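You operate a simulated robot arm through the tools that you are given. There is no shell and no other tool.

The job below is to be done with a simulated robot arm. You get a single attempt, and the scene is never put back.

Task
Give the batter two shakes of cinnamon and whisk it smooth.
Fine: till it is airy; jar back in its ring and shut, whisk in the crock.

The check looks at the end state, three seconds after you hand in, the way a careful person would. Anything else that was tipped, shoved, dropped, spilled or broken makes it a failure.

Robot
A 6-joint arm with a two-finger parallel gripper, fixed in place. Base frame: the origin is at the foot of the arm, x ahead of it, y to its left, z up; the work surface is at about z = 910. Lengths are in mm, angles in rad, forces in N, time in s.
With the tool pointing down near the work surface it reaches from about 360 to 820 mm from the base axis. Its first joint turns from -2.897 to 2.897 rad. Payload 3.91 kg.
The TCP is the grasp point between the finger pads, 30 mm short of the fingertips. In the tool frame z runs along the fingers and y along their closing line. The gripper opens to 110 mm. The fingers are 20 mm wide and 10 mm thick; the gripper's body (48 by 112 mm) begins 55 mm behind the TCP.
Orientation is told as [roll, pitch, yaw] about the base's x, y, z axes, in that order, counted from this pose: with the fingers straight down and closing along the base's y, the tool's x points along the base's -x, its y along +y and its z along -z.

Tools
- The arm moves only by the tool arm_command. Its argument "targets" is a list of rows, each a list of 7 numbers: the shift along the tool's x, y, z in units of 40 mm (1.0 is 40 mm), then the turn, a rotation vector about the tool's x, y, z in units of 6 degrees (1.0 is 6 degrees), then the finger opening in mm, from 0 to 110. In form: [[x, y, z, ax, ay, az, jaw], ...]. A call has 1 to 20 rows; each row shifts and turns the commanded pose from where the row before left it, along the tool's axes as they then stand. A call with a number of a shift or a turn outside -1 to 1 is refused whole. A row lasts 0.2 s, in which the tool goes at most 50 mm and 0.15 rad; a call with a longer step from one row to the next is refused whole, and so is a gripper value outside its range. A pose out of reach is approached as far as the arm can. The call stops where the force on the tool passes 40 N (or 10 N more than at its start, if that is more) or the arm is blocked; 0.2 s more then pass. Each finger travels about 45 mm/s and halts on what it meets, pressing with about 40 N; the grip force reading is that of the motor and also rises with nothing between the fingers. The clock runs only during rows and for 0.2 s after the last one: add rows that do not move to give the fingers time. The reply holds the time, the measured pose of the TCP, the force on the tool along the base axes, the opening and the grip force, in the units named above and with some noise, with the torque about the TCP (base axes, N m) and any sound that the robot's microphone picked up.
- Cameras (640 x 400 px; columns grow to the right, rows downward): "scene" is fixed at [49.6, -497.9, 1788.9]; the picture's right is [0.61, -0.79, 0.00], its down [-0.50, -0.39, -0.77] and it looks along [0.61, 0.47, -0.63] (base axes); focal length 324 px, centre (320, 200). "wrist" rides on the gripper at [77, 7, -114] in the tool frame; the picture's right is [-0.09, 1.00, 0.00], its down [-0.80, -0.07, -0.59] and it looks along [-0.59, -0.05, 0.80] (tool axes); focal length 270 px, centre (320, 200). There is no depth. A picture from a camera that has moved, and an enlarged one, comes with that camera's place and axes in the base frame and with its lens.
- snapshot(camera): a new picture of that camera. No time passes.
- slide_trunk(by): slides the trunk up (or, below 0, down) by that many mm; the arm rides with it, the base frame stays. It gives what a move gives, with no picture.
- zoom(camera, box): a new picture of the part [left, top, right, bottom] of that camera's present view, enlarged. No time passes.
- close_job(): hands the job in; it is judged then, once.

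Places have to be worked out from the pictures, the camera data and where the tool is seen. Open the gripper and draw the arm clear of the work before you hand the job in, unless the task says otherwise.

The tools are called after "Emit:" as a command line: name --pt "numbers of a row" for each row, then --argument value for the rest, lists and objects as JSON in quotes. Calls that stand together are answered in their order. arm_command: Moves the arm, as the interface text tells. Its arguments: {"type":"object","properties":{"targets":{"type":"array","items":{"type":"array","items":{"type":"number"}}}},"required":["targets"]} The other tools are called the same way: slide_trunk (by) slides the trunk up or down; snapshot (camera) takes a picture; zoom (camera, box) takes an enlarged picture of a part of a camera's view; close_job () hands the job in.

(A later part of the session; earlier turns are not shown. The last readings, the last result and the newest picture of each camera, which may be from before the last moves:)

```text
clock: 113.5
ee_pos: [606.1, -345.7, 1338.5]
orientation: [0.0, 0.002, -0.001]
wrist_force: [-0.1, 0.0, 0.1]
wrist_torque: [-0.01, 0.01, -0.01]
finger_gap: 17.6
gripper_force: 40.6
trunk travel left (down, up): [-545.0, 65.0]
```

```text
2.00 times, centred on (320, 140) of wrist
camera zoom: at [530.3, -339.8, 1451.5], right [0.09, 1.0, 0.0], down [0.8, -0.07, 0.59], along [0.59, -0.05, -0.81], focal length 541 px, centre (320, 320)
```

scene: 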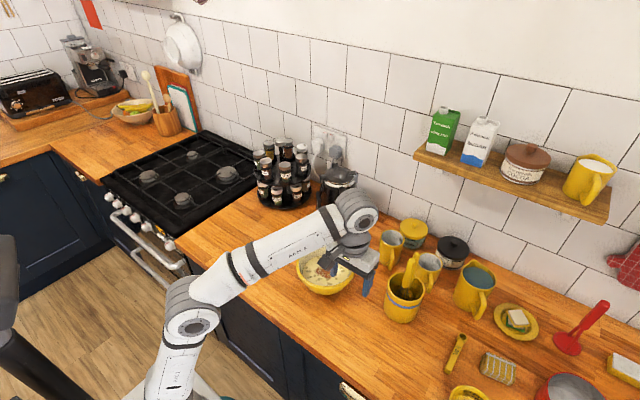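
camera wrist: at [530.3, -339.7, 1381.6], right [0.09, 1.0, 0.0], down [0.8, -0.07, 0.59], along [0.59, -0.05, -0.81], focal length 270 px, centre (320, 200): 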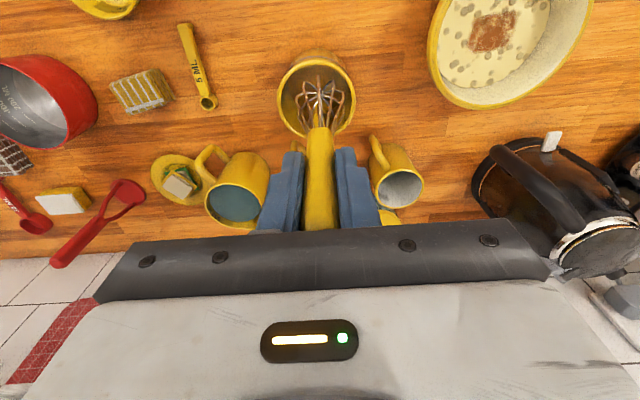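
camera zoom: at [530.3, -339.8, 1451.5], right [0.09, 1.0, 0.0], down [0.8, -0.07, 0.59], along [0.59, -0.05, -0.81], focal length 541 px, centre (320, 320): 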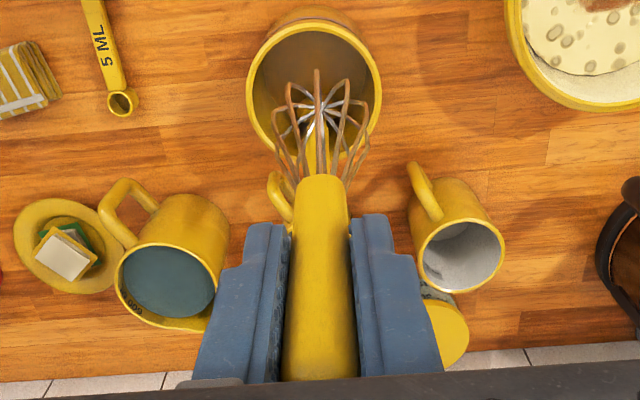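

The whisk hangs free: its wire cage ends ≈184 mm below the TCP, and the spoon stayed put in the crock. I carry it across to above the bowl's centre (578, −113).

Emit:
arm_command --pt "0.117 0.5 0 0 0 0 4" --pt "0.117 0.97 0 0 0 0 4" --pt "0.117 0.97 0 0 0 0 4" --pt "0.117 0.97 0 0 0 0 4" --pt "0.117 0.97 0 0 0 0 4" --pt "0.117 0.97 0 0 0 0 4" --pt "0 0.5 0 0 0 0 4" --pt "0 0 0 0 0 0 4"

Emit:
slide_trunk --by -150

Emit:
zoom --camera "scene" --box '[260, 160, 400, 310]'

Emit:
snapshot --camera "wrist"

```text
clock: 115.3
ee_pos: [577.1, -110.1, 1339.8]
orientation: [0.0, 0.002, 0.0]
wrist_force: [0.2, 0.4, -0.7]
wrist_torque: [0.03, 0.0, 0.01]
finger_gap: 17.3
gripper_force: 40.2
trunk travel left (down, up): [-545.0, 65.0]
```

```text
clock: 117.1
ee_pos: [576.3, -109.7, 1190.5]
orientation: [-0.001, 0.001, 0.0]
wrist_force: [0.3, 0.4, -0.4]
wrist_torque: [-0.06, 0.02, -0.03]
finger_gap: 17.3
gripper_force: 40.1
trunk travel left (down, up): [-395.0, 215.0]
```

```text
2.67 times, centred on (330, 235) of scene
camera zoom: at [49.6, -497.9, 1788.9], right [0.61, -0.79, 0.0], down [-0.5, -0.39, -0.77], along [0.61, 0.47, -0.63], focal length 864 px, centre (293, 107)
```

zoom: 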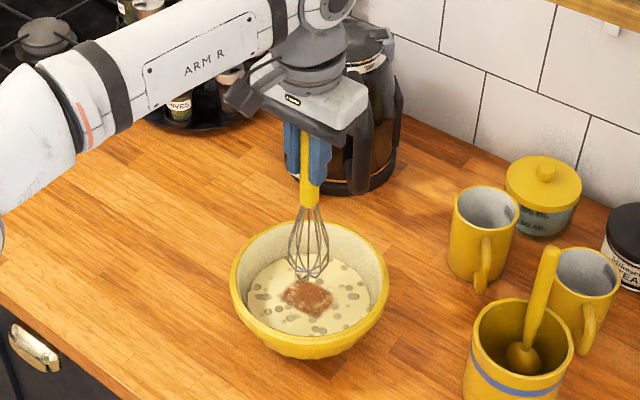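

```text
taken
camera wrist: at [500.3, -104.5, 1303.9], right [0.09, 1.0, 0.0], down [0.8, -0.07, 0.59], along [0.59, -0.05, -0.8], focal length 270 px, centre (320, 200)
```

wrist: 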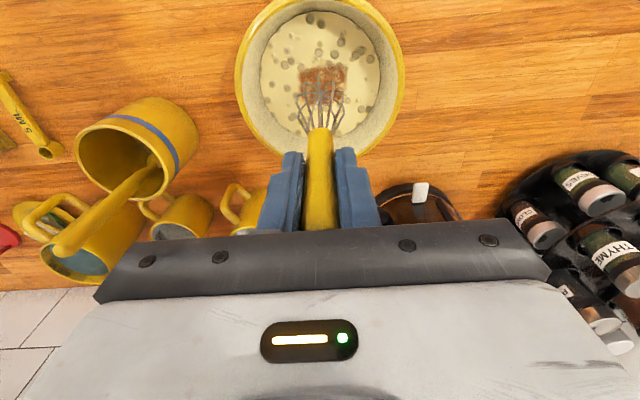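

The whisk hangs over the batter. I zoom from the wrist to refine the bowl's centre and see the whisk's place in it.

Emit:
zoom --camera "wrist" --box '[220, 0, 420, 170]'

Emit:
zoom --camera "scene" --box '[290, 230, 365, 300]'

```text
2.35 times, centred on (320, 85) of wrist
camera zoom: at [500.3, -104.5, 1303.9], right [0.09, 1.0, 0.0], down [0.8, -0.07, 0.59], along [0.59, -0.05, -0.8], focal length 636 px, centre (320, 471)
```

zoom: 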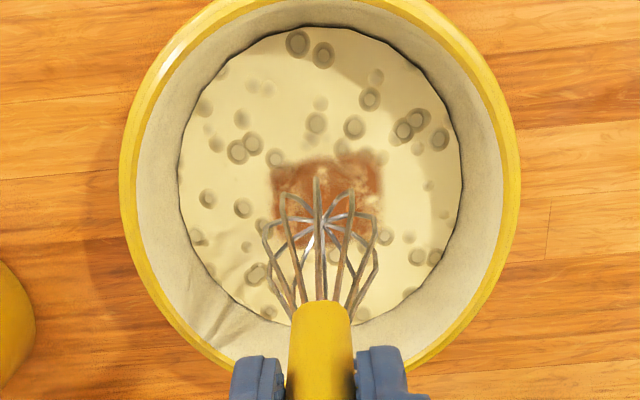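

```text
5.71 times, centred on (328, 265) of scene
camera zoom: at [49.6, -497.9, 1788.9], right [0.61, -0.79, 0.0], down [-0.5, -0.39, -0.77], along [0.61, 0.47, -0.63], focal length 1851 px, centre (277, -171)
```

zoom: 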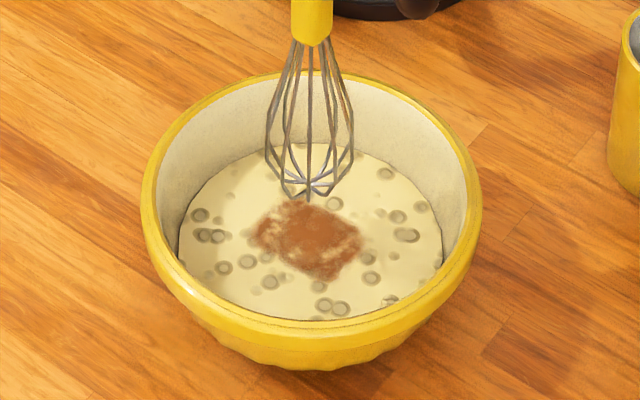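

The batter's centre is at about (580, −112) with radius ≈71 mm at the surface; the whisk is nearly over it. I centre it and lower until the wires enter the batter, checking how deep.

Emit:
arm_command --pt "-0.09 -0.055 0.3 0 0 0 4" --pt "0 0 0.5 0 0 0 4" --pt "0 0 0.45 0 0 0 4" --pt "0 0 0 0 0 0 4"

Emit:
zoom --camera "scene" --box '[290, 230, 365, 300]'

Emit:
zoom --camera "wrist" --box '[220, 0, 420, 170]'

```text
clock: 118.1
ee_pos: [581.5, -111.7, 1140.3]
orientation: [0.0, 0.001, -0.001]
wrist_force: [-0.4, 0.1, -0.2]
wrist_torque: [-0.03, -0.03, -0.01]
finger_gap: 17.4
gripper_force: 40.1
trunk travel left (down, up): [-395.0, 215.0]
```

```text
5.71 times, centred on (328, 265) of scene
camera zoom: at [49.6, -497.9, 1788.9], right [0.61, -0.79, 0.0], down [-0.5, -0.39, -0.77], along [0.61, 0.47, -0.63], focal length 1851 px, centre (277, -171)
```

zoom: 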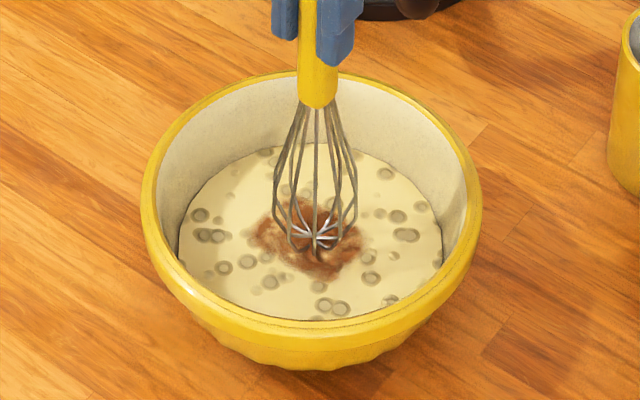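

```text
2.35 times, centred on (320, 85) of wrist
camera zoom: at [504.7, -105.8, 1254.5], right [0.09, 1.0, 0.0], down [0.8, -0.07, 0.59], along [0.59, -0.05, -0.8], focal length 636 px, centre (320, 471)
```

zoom: 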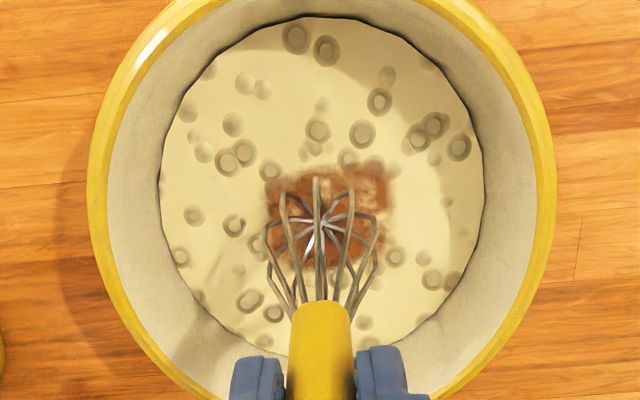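

The wire cage is at the batter's surface now. I lower another 14 mm in small steps, watching for bottom contact.

Emit:
arm_command --pt "0 0 0.12 0 0 0 4" --pt "0 0 0.12 0 0 0 4" --pt "0 0 0.11 0 0 0 4" --pt "0 0 0 0 0 0 4"

Emit:
zoom --camera "scene" --box '[290, 230, 365, 300]'

```text
clock: 119.1
ee_pos: [581.7, -112.4, 1125.3]
orientation: [0.0, 0.001, 0.0]
wrist_force: [0.1, 0.1, -1.0]
wrist_torque: [-0.01, 0.0, -0.01]
finger_gap: 17.6
gripper_force: 40.0
trunk travel left (down, up): [-395.0, 215.0]
```

```text
5.71 times, centred on (328, 265) of scene
camera zoom: at [49.6, -497.9, 1788.9], right [0.61, -0.79, 0.0], down [-0.5, -0.39, -0.77], along [0.61, 0.47, -0.63], focal length 1851 px, centre (277, -171)
```

zoom: 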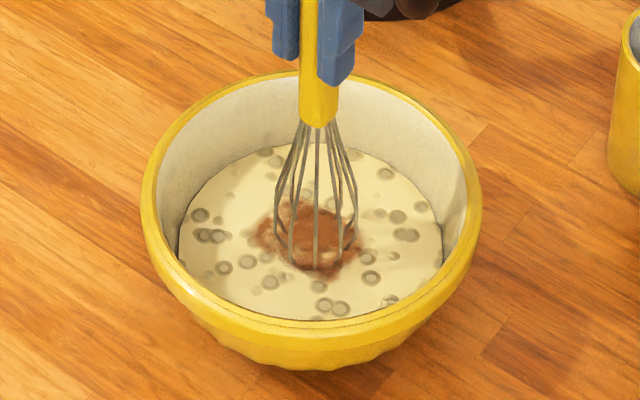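

The wires are in the batter now, with no contact force. I lower 5 mm more and make one trial circle of 26 mm radius at moderate speed.

Emit:
arm_command --pt "0 0 0.125 0 0 0 4" --pt "-0.65 0 0 0 0 0 4" --pt "0.325 0.563 0 0 0 0 4" --pt "0.65 0 0 0 0 0 4" --pt "0.325 -0.563 0 0 0 0 4" --pt "-0.325 -0.563 0 0 0 0 4" --pt "-0.65 0 0 0 0 0 4" --pt "-0.325 0.563 0 0 0 0 4" --pt "0.65 0 0 0 0 0 4" --pt "0 0 0 0 0 0 4"

Emit:
zoom --camera "scene" --box '[290, 230, 365, 300]'

```text
clock: 121.3
ee_pos: [579.9, -115.0, 1119.2]
orientation: [0.001, 0.001, 0.001]
wrist_force: [-0.9, -0.2, 0.2]
wrist_torque: [0.0, -0.02, 0.02]
finger_gap: 17.3
gripper_force: 39.7
trunk travel left (down, up): [-395.0, 215.0]
```

```text
5.71 times, centred on (328, 265) of scene
camera zoom: at [49.6, -497.9, 1788.9], right [0.61, -0.79, 0.0], down [-0.5, -0.39, -0.77], along [0.61, 0.47, -0.63], focal length 1851 px, centre (277, -171)
```

zoom: 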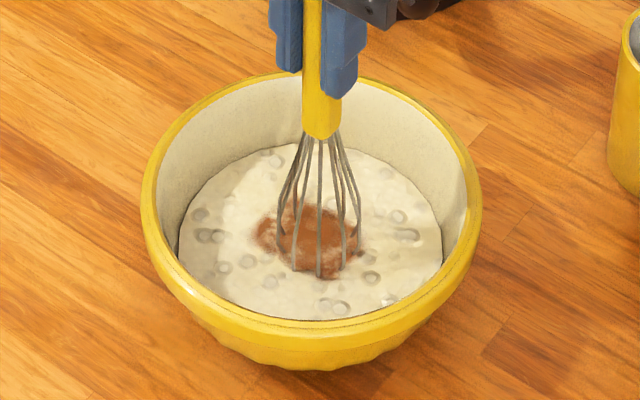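

One circle already lightened the batter and softened the lumps, with no spill. I continue with two more circles and look again.

Emit:
arm_command --pt "-0.65 0.06 0 0 0 0 4" --pt "0.325 0.563 0 0 0 0 4" --pt "0.65 0 0 0 0 0 4" --pt "0.325 -0.563 0 0 0 0 4" --pt "-0.325 -0.563 0 0 0 0 4" --pt "-0.65 0 0 0 0 0 4" --pt "-0.325 0.563 0 0 0 0 4" --pt "0.325 0.563 0 0 0 0 4" --pt "0.65 0 0 0 0 0 4" --pt "0.325 -0.563 0 0 0 0 4" --pt "-0.325 -0.563 0 0 0 0 4" --pt "-0.65 0 0 0 0 0 4" --pt "-0.325 0.563 0 0 0 0 4" --pt "0.65 0 0 0 0 0 4" --pt "0 0 0 0 0 0 4"

Emit:
zoom --camera "scene" --box '[290, 230, 365, 300]'

```text
clock: 124.5
ee_pos: [578.6, -108.8, 1122.9]
orientation: [-0.001, 0.002, -0.001]
wrist_force: [0.4, 0.2, -1.1]
wrist_torque: [-0.01, -0.02, -0.02]
finger_gap: 17.5
gripper_force: 39.4
trunk travel left (down, up): [-395.0, 215.0]
```

```text
5.71 times, centred on (328, 265) of scene
camera zoom: at [49.6, -497.9, 1788.9], right [0.61, -0.79, 0.0], down [-0.5, -0.39, -0.77], along [0.61, 0.47, -0.63], focal length 1851 px, centre (277, -171)
```

zoom: 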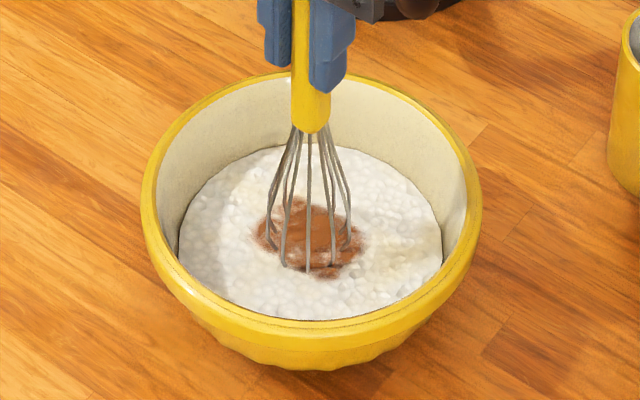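

The surface has turned white and frothy. I look closely from both cameras to judge smoothness, airiness and the cinnamon before doing more.

Emit:
zoom --camera "wrist" --box '[220, 0, 420, 170]'

Emit:
zoom --camera "scene" --box '[305, 245, 350, 290]'

```text
2.35 times, centred on (320, 85) of wrist
camera zoom: at [501.9, -103.6, 1235.9], right [0.09, 1.0, 0.0], down [0.8, -0.07, 0.59], along [0.59, -0.05, -0.8], focal length 636 px, centre (320, 471)
```

zoom: 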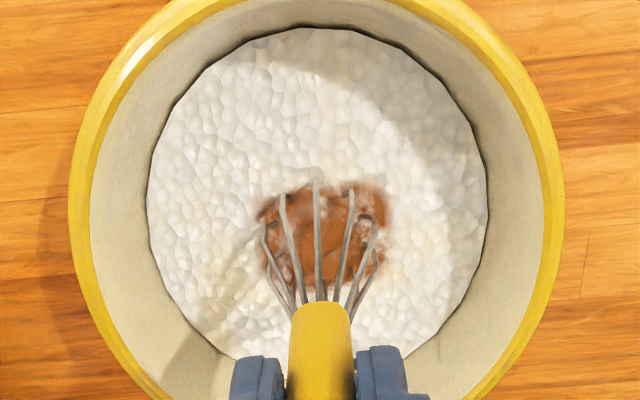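

```text
8.89 times, centred on (328, 268) of scene
camera zoom: at [49.6, -497.9, 1788.9], right [0.61, -0.79, 0.0], down [-0.5, -0.39, -0.77], along [0.61, 0.47, -0.63], focal length 2879 px, centre (253, -400)
```

zoom: 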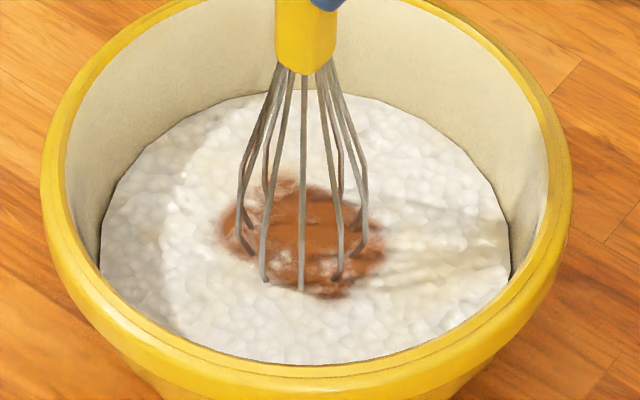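

The lumps are gone and the surface is a foam of fine cells, though faint creamy streaks remain and the cinnamon still shows as a patch. I do one more, tighter circle (18 mm radius) through the cinnamon and compare.

Emit:
arm_command --pt "-0.45 -0.06 0 0 0 0 4" --pt "0.225 0.39 0 0 0 0 4" --pt "0.45 0 0 0 0 0 4" --pt "0.225 -0.39 0 0 0 0 4" --pt "-0.225 -0.39 0 0 0 0 4" --pt "-0.45 0 0 0 0 0 4" --pt "-0.225 0.39 0 0 0 0 4" --pt "0.45 0 0 0 0 0 4" --pt "0 0 0 0 0 0 4"

Emit:
zoom --camera "wrist" --box '[220, 0, 420, 170]'

Emit:
zoom --camera "scene" --box '[305, 245, 350, 290]'

```text
clock: 126.5
ee_pos: [580.7, -112.5, 1121.9]
orientation: [-0.001, 0.002, -0.001]
wrist_force: [0.0, 0.2, -0.7]
wrist_torque: [0.02, 0.01, -0.02]
finger_gap: 17.4
gripper_force: 40.0
trunk travel left (down, up): [-395.0, 215.0]
```

```text
2.35 times, centred on (320, 85) of wrist
camera zoom: at [503.6, -106.5, 1236.3], right [0.09, 1.0, 0.0], down [0.8, -0.07, 0.59], along [0.59, -0.05, -0.8], focal length 636 px, centre (320, 471)
```

zoom: 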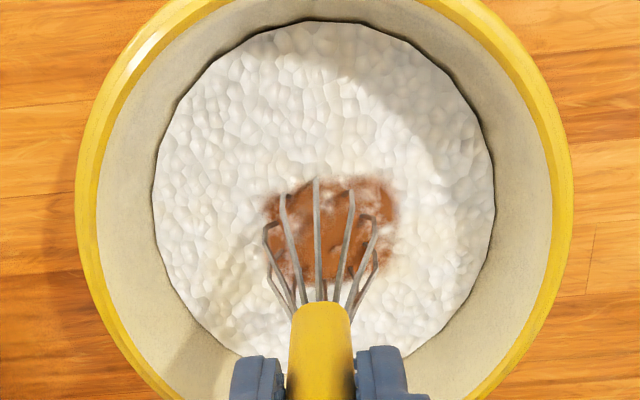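

```text
8.89 times, centred on (328, 268) of scene
camera zoom: at [49.6, -497.9, 1788.9], right [0.61, -0.79, 0.0], down [-0.5, -0.39, -0.77], along [0.61, 0.47, -0.63], focal length 2879 px, centre (253, -400)
```

zoom: 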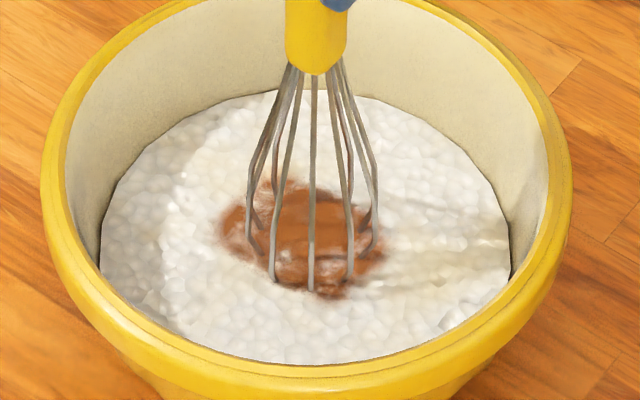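

The foam cells are a bit more distinct and even; the change per circle is now small, so it is close to fully airy. I do one last 26 mm circle and compare again.

Emit:
arm_command --pt "-0.65 0 0 0 0 0 4" --pt "0.325 0.563 0 0 0 0 4" --pt "0.65 0 0 0 0 0 4" --pt "0.325 -0.563 0 0 0 0 4" --pt "-0.325 -0.563 0 0 0 0 4" --pt "-0.65 0 0 0 0 0 4" --pt "-0.325 0.563 0 0 0 0 4" --pt "0.65 0 0 0 0 0 4" --pt "0 0 0 0 0 0 4"

Emit:
zoom --camera "wrist" --box '[220, 0, 420, 170]'

Emit:
zoom --camera "scene" --box '[305, 245, 350, 290]'

```text
clock: 128.5
ee_pos: [580.3, -112.8, 1120.0]
orientation: [0.0, 0.003, 0.0]
wrist_force: [-0.2, 0.4, -0.9]
wrist_torque: [-0.01, 0.04, -0.01]
finger_gap: 17.6
gripper_force: 40.0
trunk travel left (down, up): [-395.0, 215.0]
```

```text
2.35 times, centred on (320, 85) of wrist
camera zoom: at [504.3, -107.4, 1233.3], right [0.09, 1.0, 0.0], down [0.8, -0.07, 0.59], along [0.59, -0.05, -0.8], focal length 636 px, centre (320, 471)
```

zoom: 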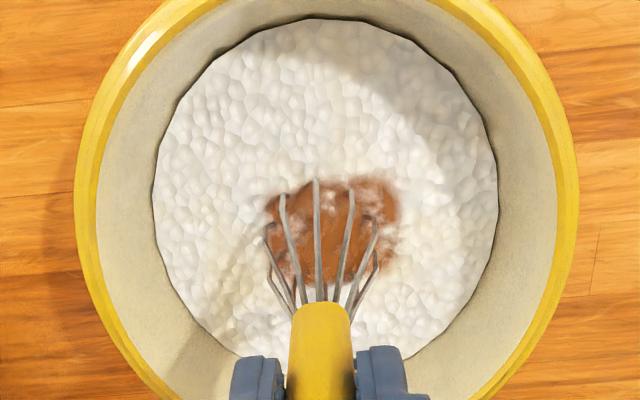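

```text
8.89 times, centred on (328, 268) of scene
camera zoom: at [49.6, -497.9, 1788.9], right [0.61, -0.79, 0.0], down [-0.5, -0.39, -0.77], along [0.61, 0.47, -0.63], focal length 2879 px, centre (253, -400)
```

zoom: 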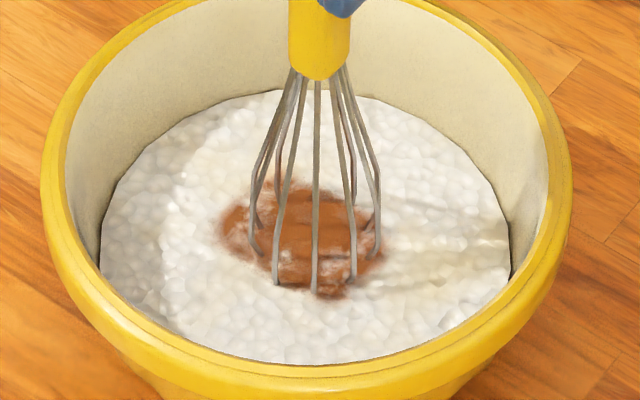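

No further change: the batter is evenly airy and settled at that state. I raise the whisk just above the surface and hold it there to let anything drip back into the bowl.

Emit:
arm_command --pt "0 0 -0.25 0 0 0 4" --pt "0 0 -0.35 0 0 0 4" --pt "0 0 -0.35 0 0 0 4" --pt "0 0 -0.35 0 0 0 4" --pt "0 0 -0.25 0 0 0 4" --pt "0 0 0 0 0 0 4" --pt "0 0 0 0 0 0 4" --pt "0 0 0 0 0 0 4" --pt "0 0 0 0 0 0 4" --pt "0 0 0 0 0 0 4" --pt "0 0 0 0 0 0 4" --pt "0 0 0 0 0 0 4" --pt "0 0 0 0 0 0 4" --pt "0 0 0 0 0 0 4" --pt "0 0 0 0 0 0 4" --pt "0 0 0 0 0 0 4" --pt "0 0 0 0 0 0 4"

Emit:
zoom --camera "scene" --box '[290, 210, 365, 290]'

Emit:
zoom --camera "wrist" --box '[220, 0, 420, 170]'

```text
clock: 132.1
ee_pos: [581.3, -112.6, 1186.0]
orientation: [0.001, 0.001, -0.001]
wrist_force: [-0.6, 0.0, -1.0]
wrist_torque: [0.0, 0.03, 0.01]
finger_gap: 17.5
gripper_force: 40.1
trunk travel left (down, up): [-395.0, 215.0]
```

```text
5.00 times, centred on (328, 250) of scene
camera zoom: at [49.6, -497.9, 1788.9], right [0.61, -0.79, 0.0], down [-0.5, -0.39, -0.77], along [0.61, 0.47, -0.63], focal length 1619 px, centre (282, -50)
```

zoom: 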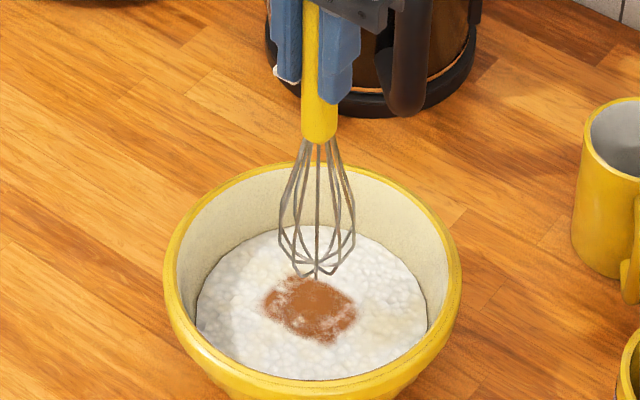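

```text
2.35 times, centred on (320, 85) of wrist
camera zoom: at [503.9, -106.4, 1298.3], right [0.09, 1.0, 0.0], down [0.8, -0.07, 0.59], along [0.59, -0.05, -0.8], focal length 636 px, centre (320, 471)
```

zoom: 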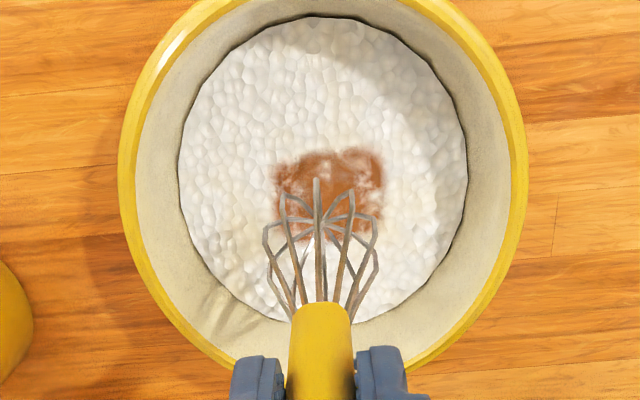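

The whisk comes out clean and nothing dripped. The spoon is still at (657, −352) on the crock's far side. I raise the trunk 150 mm and carry the whisk back over to the crock.

Emit:
slide_trunk --by 150

Emit:
arm_command --pt "-0.08 -0.5 0 0 0 0 4" --pt "-0.08 -0.95 0 0 0 0 4" --pt "-0.08 -0.95 0 0 0 0 4" --pt "-0.08 -0.95 0 0 0 0 4" --pt "-0.08 -0.95 0 0 0 0 4" --pt "-0.08 -0.95 0 0 0 0 4" --pt "-0.08 -0.58 0 0 0 0 4" --pt "0 0 0 0 0 0 4"

Emit:
snapshot --camera "wrist"

Emit:
zoom --camera "scene" --box '[340, 160, 460, 310]'

```text
clock: 133.8
ee_pos: [581.0, -110.7, 1334.2]
orientation: [0.002, 0.003, 0.001]
wrist_force: [0.2, 1.0, -0.1]
wrist_torque: [0.02, 0.01, -0.03]
finger_gap: 17.5
gripper_force: 39.6
trunk travel left (down, up): [-545.0, 65.0]
```

```text
clock: 135.6
ee_pos: [601.5, -345.0, 1338.7]
orientation: [0.001, -0.001, 0.001]
wrist_force: [0.1, -0.1, -0.3]
wrist_torque: [0.02, -0.01, 0.01]
finger_gap: 17.2
gripper_force: 40.0
trunk travel left (down, up): [-545.0, 65.0]
```

```text
taken
camera wrist: at [524.5, -339.0, 1451.0], right [0.09, 1.0, 0.0], down [0.8, -0.07, 0.59], along [0.59, -0.05, -0.8], focal length 270 px, centre (320, 200)
```

wrist: 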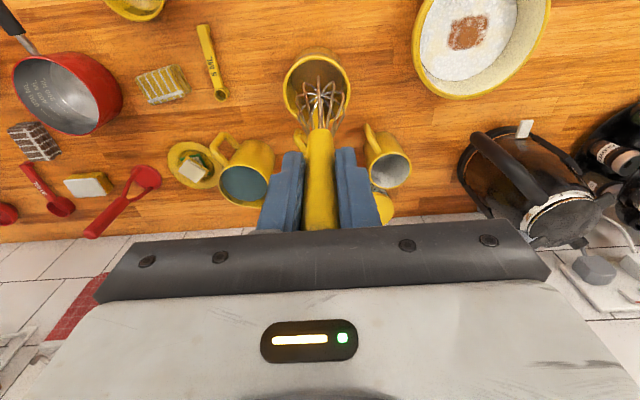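

```text
2.67 times, centred on (400, 235) of scene
camera zoom: at [49.6, -497.9, 1788.9], right [0.61, -0.79, 0.0], down [-0.5, -0.39, -0.77], along [0.61, 0.47, -0.63], focal length 864 px, centre (107, 107)
```

zoom: 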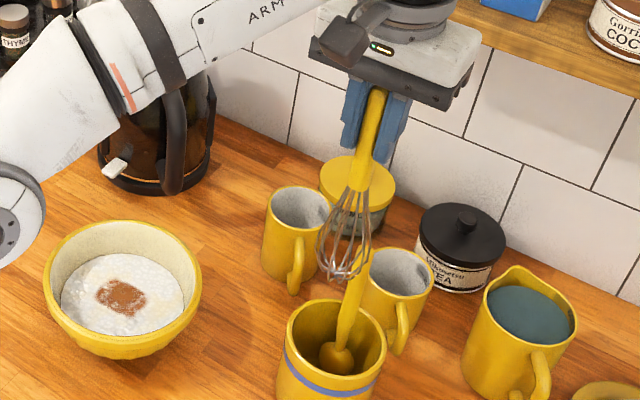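

The whisk is clear of the spoon. I move to (614, −355) — slightly nearer than where I took it, to keep off the spoon — and lower until the wires are just above the crock's rim.

Emit:
arm_command --pt "-0.156 -0.125 0.3 0 0 0 4" --pt "-0.156 -0.125 0.5 0 0 0 4" --pt "0 0 0.6 0 0 0 4" --pt "0 0 0.6 0 0 0 4" --pt "0 0 0 0 0 0 4"

Emit:
zoom --camera "wrist" --box '[240, 20, 400, 200]'

Emit:
zoom --camera "scene" --box '[360, 200, 450, 320]'

```text
clock: 136.8
ee_pos: [614.2, -354.2, 1253.7]
orientation: [-0.002, 0.002, 0.0]
wrist_force: [-0.3, -0.1, 0.7]
wrist_torque: [0.02, 0.01, -0.05]
finger_gap: 17.7
gripper_force: 39.3
trunk travel left (down, up): [-545.0, 65.0]
```

```text
2.22 times, centred on (320, 110) of wrist
camera zoom: at [538.2, -348.7, 1367.2], right [0.09, 1.0, 0.0], down [0.8, -0.07, 0.59], along [0.59, -0.05, -0.8], focal length 601 px, centre (320, 400)
```

zoom: 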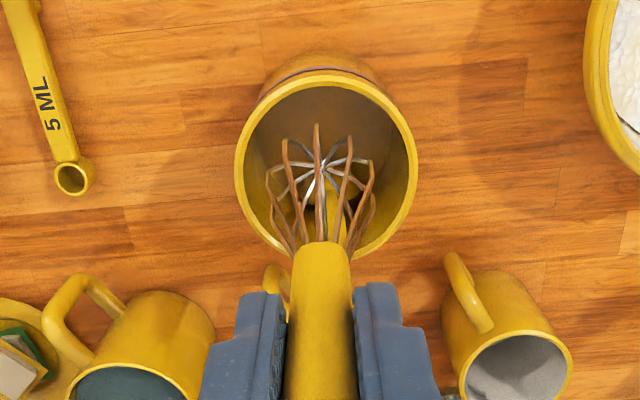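

```text
3.33 times, centred on (405, 260) of scene
camera zoom: at [49.6, -497.9, 1788.9], right [0.61, -0.79, 0.0], down [-0.5, -0.39, -0.77], along [0.61, 0.47, -0.63], focal length 1080 px, centre (37, 0)
```

zoom: 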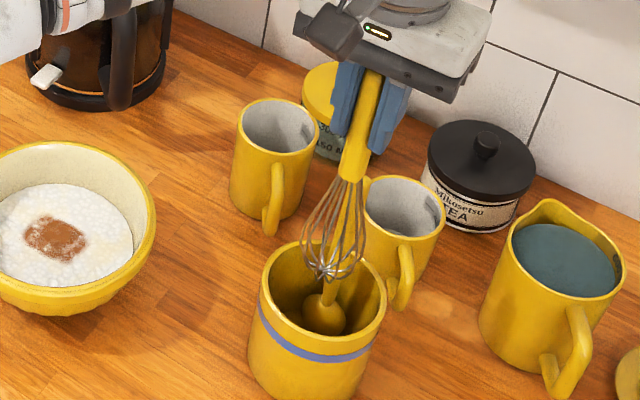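

The crock's rim centre is ≈(633.6, −353), the spoon occupies x>650, so the best place for the whisk is x≈619 as originally. I shift +5 mm in x and lower in steps into the crock.

Emit:
arm_command --pt "-0.125 0 0 0 0 0 4" --pt "0 0 0.4 0 0 0 4" --pt "0 0 0.4 0 0 0 4" --pt "0 0 0.4 0 0 0 4" --pt "0 0 0.4 0 0 0 4" --pt "0 0 0 0 0 0 4"

Emit:
zoom --camera "wrist" --box '[240, 20, 400, 200]'

Emit:
zoom --camera "scene" --box '[360, 200, 450, 320]'

```text
clock: 138.2
ee_pos: [619.7, -354.5, 1190.8]
orientation: [0.0, 0.002, -0.001]
wrist_force: [-0.7, 0.2, -1.4]
wrist_torque: [0.0, -0.02, -0.03]
finger_gap: 17.2
gripper_force: 39.9
trunk travel left (down, up): [-545.0, 65.0]
```

```text
2.22 times, centred on (320, 110) of wrist
camera zoom: at [542.1, -349.2, 1305.2], right [0.09, 1.0, 0.0], down [0.8, -0.07, 0.59], along [0.59, -0.05, -0.8], focal length 601 px, centre (320, 400)
```

zoom: 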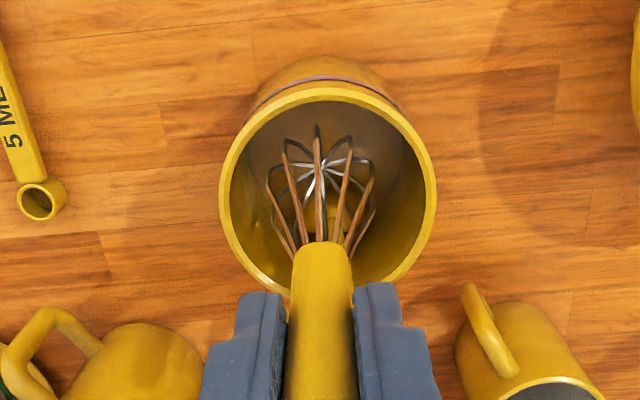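

```text
3.33 times, centred on (405, 260) of scene
camera zoom: at [49.6, -497.9, 1788.9], right [0.61, -0.79, 0.0], down [-0.5, -0.39, -0.77], along [0.61, 0.47, -0.63], focal length 1080 px, centre (37, 0)
```

zoom: 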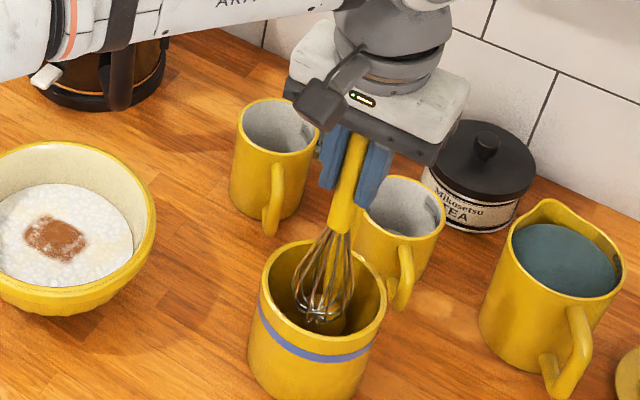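

The whisk goes in freely with no side force. I continue down to about z≈1126, then creep.

Emit:
arm_command --pt "0 0 0.4 0 0 0 4" --pt "0 0 0.4 0 0 0 4" --pt "0 0 0.4 0 0 0 4" --pt "0 0 0.4 0 0 0 4" --pt "0 0 0 0 0 0 4"

Emit:
arm_command --pt "0 0 0.1 0 0 0 4" --pt "0 0 0.05 0 0 0 4" --pt "0 0 0.05 0 0 0 4" --pt "0 0 0 0 0 0 4"

Emit:
zoom --camera "scene" --box '[360, 200, 450, 320]'

```text
clock: 139.4
ee_pos: [619.6, -354.6, 1127.1]
orientation: [-0.001, 0.002, 0.0]
wrist_force: [-0.2, 0.2, -0.7]
wrist_torque: [-0.04, 0.04, -0.02]
finger_gap: 17.6
gripper_force: 39.8
trunk travel left (down, up): [-545.0, 65.0]
```

```text
clock: 140.4
ee_pos: [620.6, -356.1, 1117.2]
orientation: [-0.001, 0.001, 0.0]
wrist_force: [-0.4, -0.9, -0.3]
wrist_torque: [-0.03, -0.04, -0.02]
finger_gap: 17.3
gripper_force: 39.9
trunk travel left (down, up): [-545.0, 65.0]
```

```text
3.33 times, centred on (405, 260) of scene
camera zoom: at [49.6, -497.9, 1788.9], right [0.61, -0.79, 0.0], down [-0.5, -0.39, -0.77], along [0.61, 0.47, -0.63], focal length 1080 px, centre (37, 0)
```

zoom: 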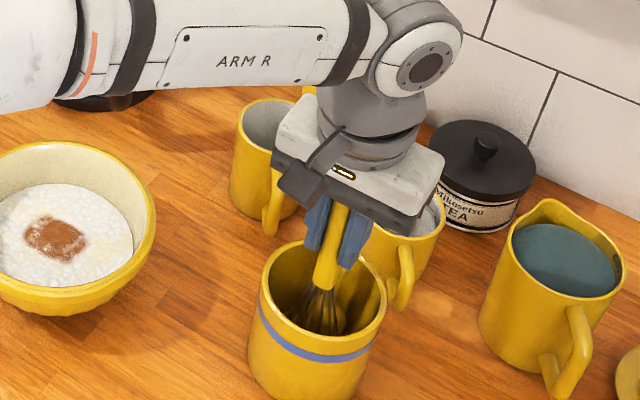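

At z≈1117 there's still no floor contact; it was grasped at 1115. I creep 3 mm more and watch the vertical force.

Emit:
arm_command --pt "0 0 0.025 0 0 0 4" --pt "0 0 0.025 0 0 0 4" --pt "0 0 0.025 0 0 0 4" --pt "0 0 0 0 0 0 4"

```text
clock: 141.4
ee_pos: [621.7, -355.2, 1115.4]
orientation: [0.001, 0.002, 0.001]
wrist_force: [-0.2, 0.2, -0.5]
wrist_torque: [0.03, -0.01, 0.01]
finger_gap: 17.2
gripper_force: 40.1
trunk travel left (down, up): [-545.0, 65.0]
```

No contact yet at z≈1115. I creep another 2 mm, since readings carry about 1 mm of noise.

Emit:
arm_command --pt "0 0 0.025 0 0 0 4" --pt "0 0 0.025 0 0 0 4" --pt "0 0 0 0 0 0 4"

```text
clock: 142.2
ee_pos: [621.3, -356.1, 1113.2]
orientation: [0.0, 0.0, 0.0]
wrist_force: [0.4, 0.9, 0.1]
wrist_torque: [0.08, -0.06, -0.01]
finger_gap: 17.3
gripper_force: 40.5
trunk travel left (down, up): [-545.0, 65.0]
```

A slight change in torque suggests first touch. One more millimetre to confirm.

Emit:
arm_command --pt "0 0 0.025 0 0 0 4" --pt "0 0 0 0 0 0 4"

Emit:
zoom --camera "wrist" --box '[220, 40, 420, 240]'

```text
clock: 142.8
ee_pos: [621.3, -357.4, 1113.3]
orientation: [-0.002, -0.002, 0.001]
wrist_force: [1.5, -0.3, 11.1]
wrist_torque: [-0.1, -0.32, -0.01]
finger_gap: 17.5
gripper_force: 39.9
trunk travel left (down, up): [-545.0, 65.0]
```

```text
2.00 times, centred on (320, 140) of wrist
camera zoom: at [543.5, -349.8, 1227.0], right [0.09, 1.0, 0.0], down [0.8, -0.07, 0.6], along [0.59, -0.05, -0.8], focal length 541 px, centre (320, 320)
```

zoom: 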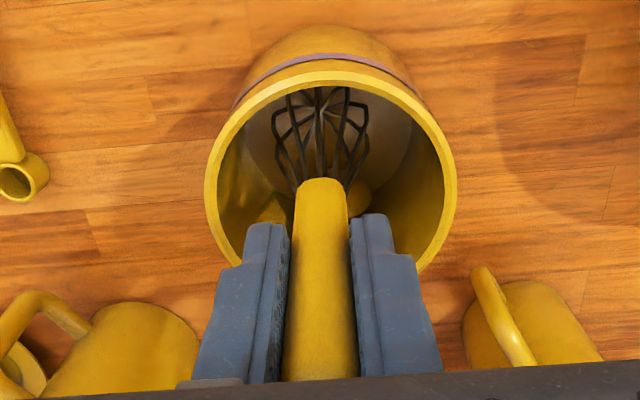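

Floor contact is confirmed (11 N). I ease off 1 mm and open the fingers gradually so the whisk leans gently.

Emit:
arm_command --pt "0 0 -0.025 0 0 0 10" --pt "0 0 0 0 0 0 18" --pt "0 0 0 0 0 0 22" --pt "0 0 0 0 0 0 26" --pt "0 0 0 0 0 0 30" --pt "0 0 0 0 0 0 34" --pt "0 0 0 0 0 0 38" --pt "0 0 0 0 0 0 42" --pt "0 0 0 0 0 0 42"

Emit:
zoom --camera "wrist" --box '[220, 40, 420, 240]'

Emit:
zoom --camera "scene" --box '[370, 220, 440, 320]'

```text
clock: 144.8
ee_pos: [621.0, -355.7, 1113.0]
orientation: [-0.001, 0.001, 0.0]
wrist_force: [0.3, 0.1, 0.3]
wrist_torque: [0.02, -0.02, 0.0]
finger_gap: 42.0
gripper_force: 0.2
trunk travel left (down, up): [-545.0, 65.0]
```

```text
2.00 times, centred on (320, 140) of wrist
camera zoom: at [544.0, -350.4, 1227.1], right [0.09, 1.0, 0.0], down [0.8, -0.07, 0.59], along [0.59, -0.05, -0.8], focal length 541 px, centre (320, 320)
```

zoom: 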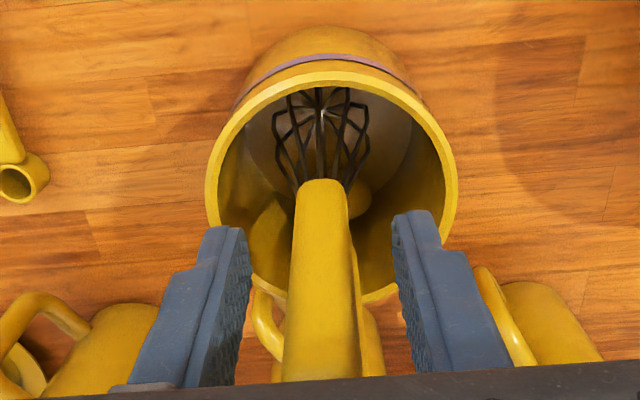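

```text
4.00 times, centred on (405, 270) of scene
camera zoom: at [49.6, -497.9, 1788.9], right [0.61, -0.79, 0.0], down [-0.5, -0.39, -0.77], along [0.61, 0.47, -0.63], focal length 1296 px, centre (-20, -80)
```

zoom: 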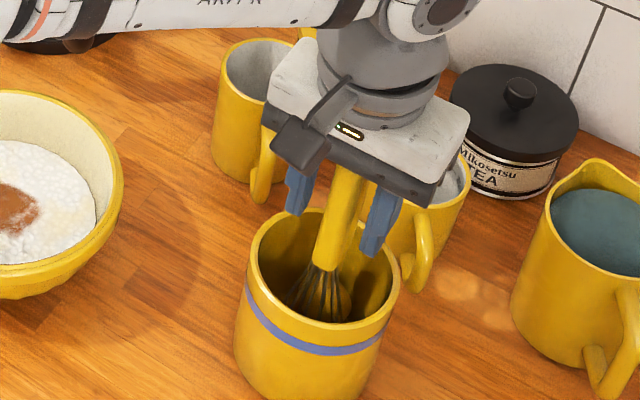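

The whisk stands on its own between the open fingers, touching neither. I widen a little and rise straight up.

Emit:
arm_command --pt "0 0 0 0 0 0 56" --pt "0 0 -0.3 0 0 0 56" --pt "0 0 -0.6 0 0 0 56" --pt "0 0 -0.8 0 0 0 56" --pt "0 0 -0.8 0 0 0 56" --pt "0 0 -0.8 0 0 0 56" --pt "0 0 0 0 0 0 56"

Emit:
snapshot --camera "wrist"

Emit:
zoom --camera "scene" --box '[370, 220, 440, 320]'

```text
clock: 146.4
ee_pos: [620.2, -353.6, 1244.1]
orientation: [0.001, 0.003, 0.0]
wrist_force: [0.4, 0.4, -0.2]
wrist_torque: [0.01, -0.02, 0.03]
finger_gap: 55.9
gripper_force: 0.1
trunk travel left (down, up): [-545.0, 65.0]
```

```text
taken
camera wrist: at [544.0, -348.0, 1357.9], right [0.09, 1.0, 0.0], down [0.8, -0.07, 0.59], along [0.59, -0.05, -0.8], focal length 270 px, centre (320, 200)
```

wrist: 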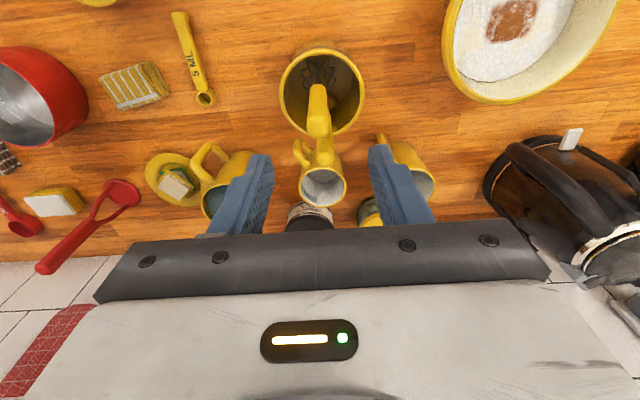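

```text
4.00 times, centred on (405, 270) of scene
camera zoom: at [49.6, -497.9, 1788.9], right [0.61, -0.79, 0.0], down [-0.5, -0.39, -0.77], along [0.61, 0.47, -0.63], focal length 1296 px, centre (-20, -80)
```

zoom: 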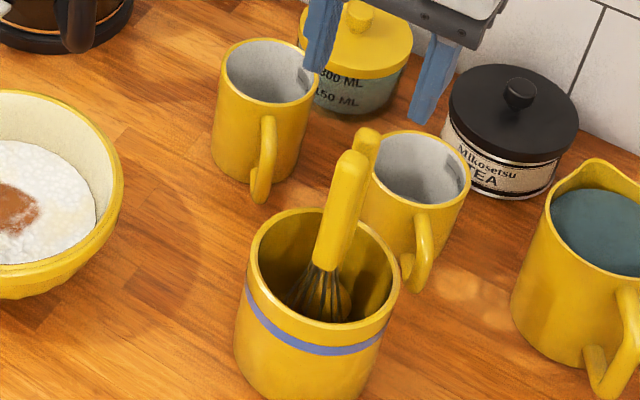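

The whisk is back in the crock, standing as it was at first, and the spoon beside it. I draw the arm back toward its start pose, high and clear, with the gripper open.

Emit:
arm_command --pt "0.5 0 -0.3 0 0 0 80" --pt "0.5 0.5 -0.3 0 0 0 100" --pt "0.5 0.8 0 0 0 0 100" --pt "0.5 0.8 0 0 0 0 100" --pt "0.5 0.8 0 0 0 0 100" --pt "0.5 0.8 0 0 0 0 100" --pt "0.5 0.8 0 0 0 0 100" --pt "0.5 0.8 0 0 0 0 100" --pt "0.5 0.8 0 0 0 0 100" --pt "0.3 0.8 0 0 0 0 100" --pt "0 0.9 0 0 0 0 100" --pt "0 0.9 0 0 0 0 100" --pt "0 0 0 0 0 0 100"

Emit:
snapshot --camera "scene"

Emit:
snapshot --camera "wrist"

```text
clock: 149.2
ee_pos: [426.9, -6.4, 1270.2]
orientation: [0.0, 0.001, 0.001]
wrist_force: [1.1, -0.3, 0.0]
wrist_torque: [0.03, -0.01, -0.03]
finger_gap: 100.3
gripper_force: 0.0
trunk travel left (down, up): [-545.0, 65.0]
```

```text
taken
```

scene: 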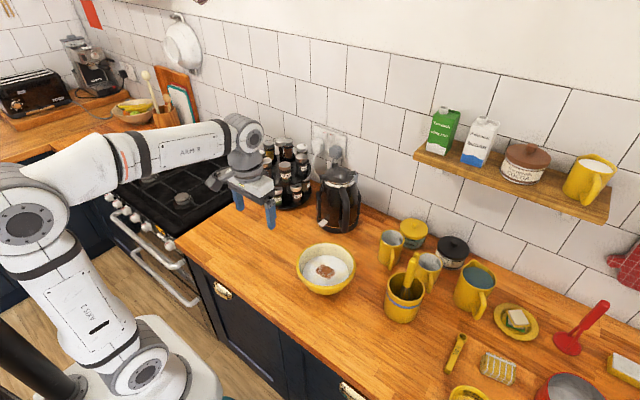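

```text
taken
camera wrist: at [349.4, -0.8, 1384.2], right [0.09, 1.0, 0.0], down [0.8, -0.07, 0.59], along [0.59, -0.05, -0.8], focal length 270 px, centre (320, 200)
```

wrist: 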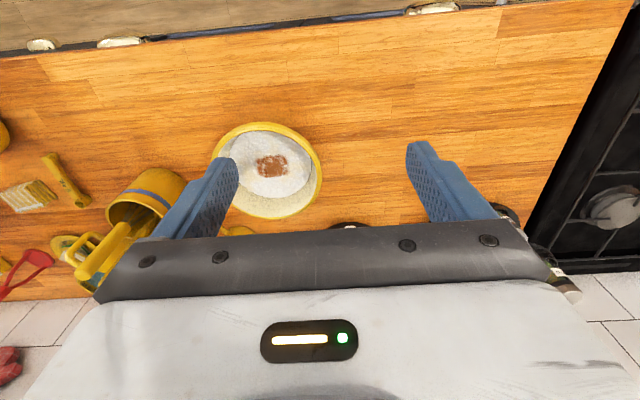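

The arm is clear. I inspect the final state closely: the cinnamon jar, the bowl, and the counter for any spill.

Emit:
zoom --camera "scene" --box '[250, 130, 330, 215]'

Emit:
zoom --camera "scene" --box '[285, 235, 365, 300]'

Emit:
zoom --camera "wrist" --box '[180, 40, 500, 230]'

Emit:
zoom --camera "scene" --box '[360, 230, 520, 340]'

```text
4.71 times, centred on (290, 172) of scene
camera zoom: at [49.6, -497.9, 1788.9], right [0.61, -0.79, 0.0], down [-0.5, -0.39, -0.77], along [0.61, 0.47, -0.63], focal length 1524 px, centre (461, 329)
```

zoom: 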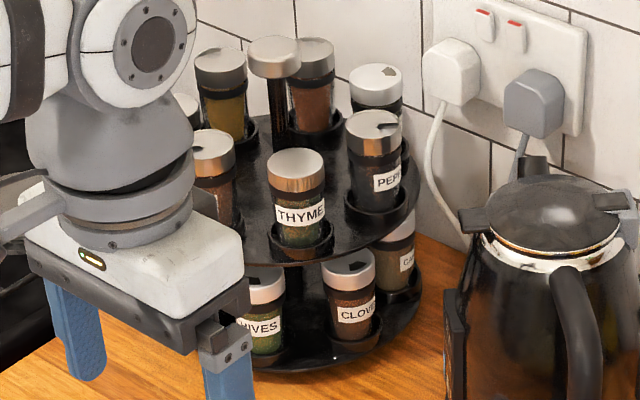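

```text
6.15 times, centred on (325, 268) of scene
camera zoom: at [49.6, -497.9, 1788.9], right [0.61, -0.79, 0.0], down [-0.5, -0.39, -0.77], along [0.61, 0.47, -0.63], focal length 1993 px, centre (289, -215)
```

zoom: 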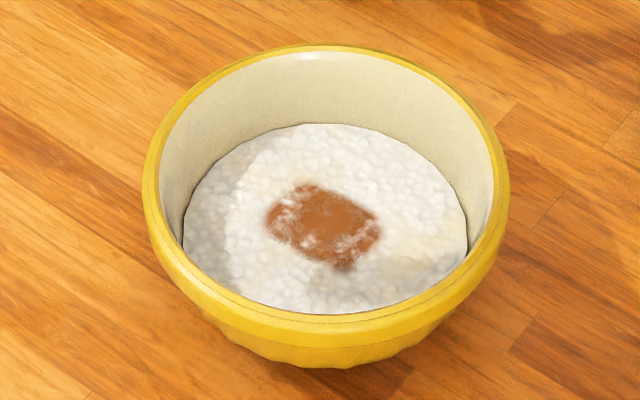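

```text
2.00 times, centred on (340, 135) of wrist
camera zoom: at [349.4, -0.8, 1384.2], right [0.09, 1.0, 0.0], down [0.8, -0.07, 0.59], along [0.59, -0.05, -0.8], focal length 541 px, centre (280, 330)
```

zoom: 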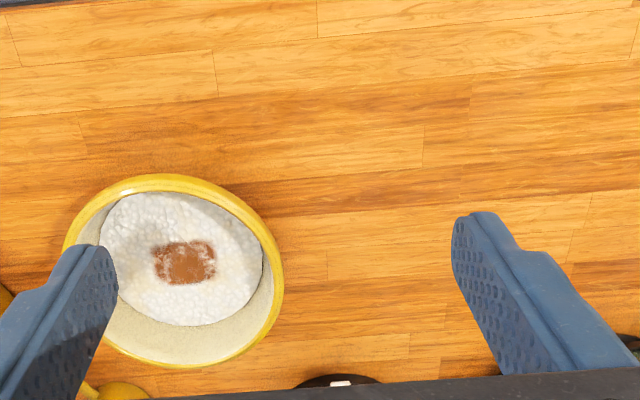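

```text
3.64 times, centred on (440, 285) of scene
camera zoom: at [49.6, -497.9, 1788.9], right [0.61, -0.79, 0.0], down [-0.5, -0.39, -0.77], along [0.61, 0.47, -0.63], focal length 1178 px, centre (-116, -109)
```

zoom: 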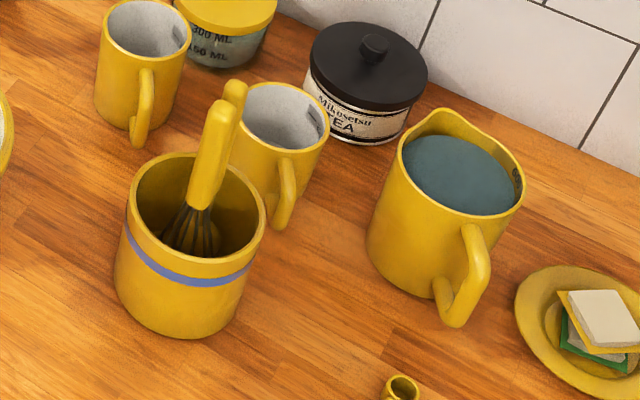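

Counter clean, bowl and crock in order. The arm hides part of the carousel, so I shift it aside for one last look at the jar.

Emit:
arm_command --pt "0.3 -0.8 0 0 0 0 100" --pt "0.2 -0.8 0 0 0 0 100" --pt "0 -0.8 0 0 0 0 100" --pt "0 -0.8 0 0 0 0 100" --pt "0 0 0 0 0 0 100"

Emit:
zoom --camera "scene" --box '[250, 140, 320, 215]'

```text
clock: 150.4
ee_pos: [407.1, -134.9, 1272.2]
orientation: [0.002, 0.003, 0.001]
wrist_force: [-0.2, 0.0, 0.5]
wrist_torque: [0.0, 0.02, 0.0]
finger_gap: 100.0
gripper_force: 0.0
trunk travel left (down, up): [-545.0, 65.0]
```

```text
5.33 times, centred on (285, 178) of scene
camera zoom: at [49.6, -497.9, 1788.9], right [0.61, -0.79, 0.0], down [-0.5, -0.39, -0.77], along [0.61, 0.47, -0.63], focal length 1727 px, centre (507, 320)
```

zoom: 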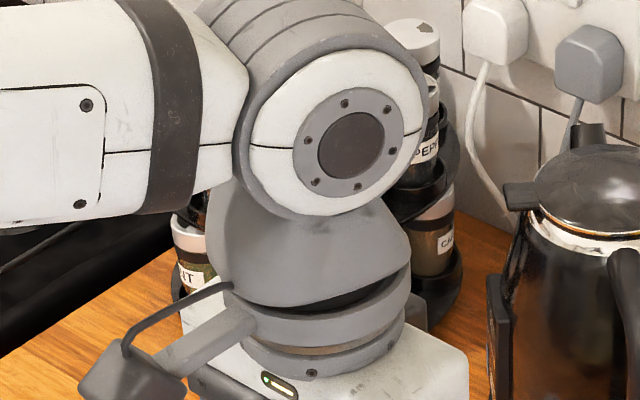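

The arm now hides it more, so I move it further right, still high and over the free front of the counter.

Emit:
arm_command --pt "0 -0.9 0 0 0 0 100" --pt "0 -0.9 0 0 0 0 100" --pt "0 -0.9 0 0 0 0 100" --pt "0 -0.9 0 0 0 0 100" --pt "0 -0.9 0 0 0 0 100" --pt "0 -0.9 0 0 0 0 100" --pt "0 0 0 0 0 0 100"

Emit:
snapshot --camera "scene"

Emit:
zoom --camera "scene" --box '[250, 140, 320, 215]'

```text
clock: 152.0
ee_pos: [405.7, -351.3, 1270.1]
orientation: [0.0, 0.002, 0.001]
wrist_force: [0.2, -1.3, -0.1]
wrist_torque: [0.03, 0.0, 0.04]
finger_gap: 99.9
gripper_force: 0.0
trunk travel left (down, up): [-545.0, 65.0]
```

```text
taken
```

scene: 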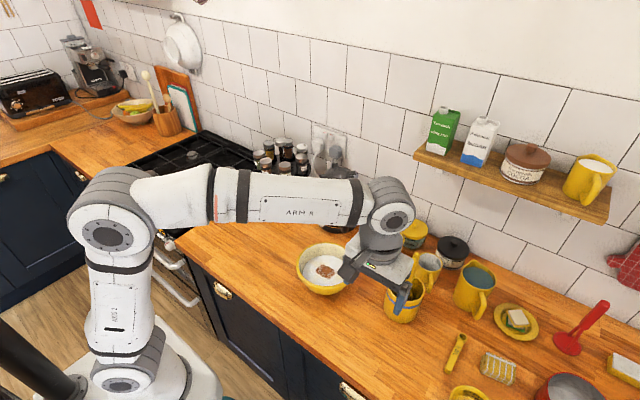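

```text
5.33 times, centred on (285, 178) of scene
camera zoom: at [49.6, -497.9, 1788.9], right [0.61, -0.79, 0.0], down [-0.5, -0.39, -0.77], along [0.61, 0.47, -0.63], focal length 1727 px, centre (507, 320)
```

zoom: 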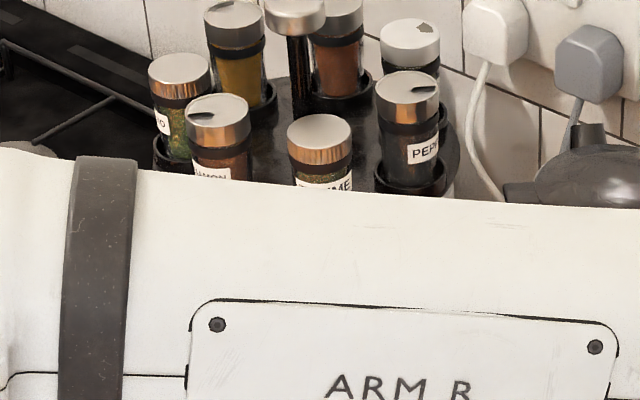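

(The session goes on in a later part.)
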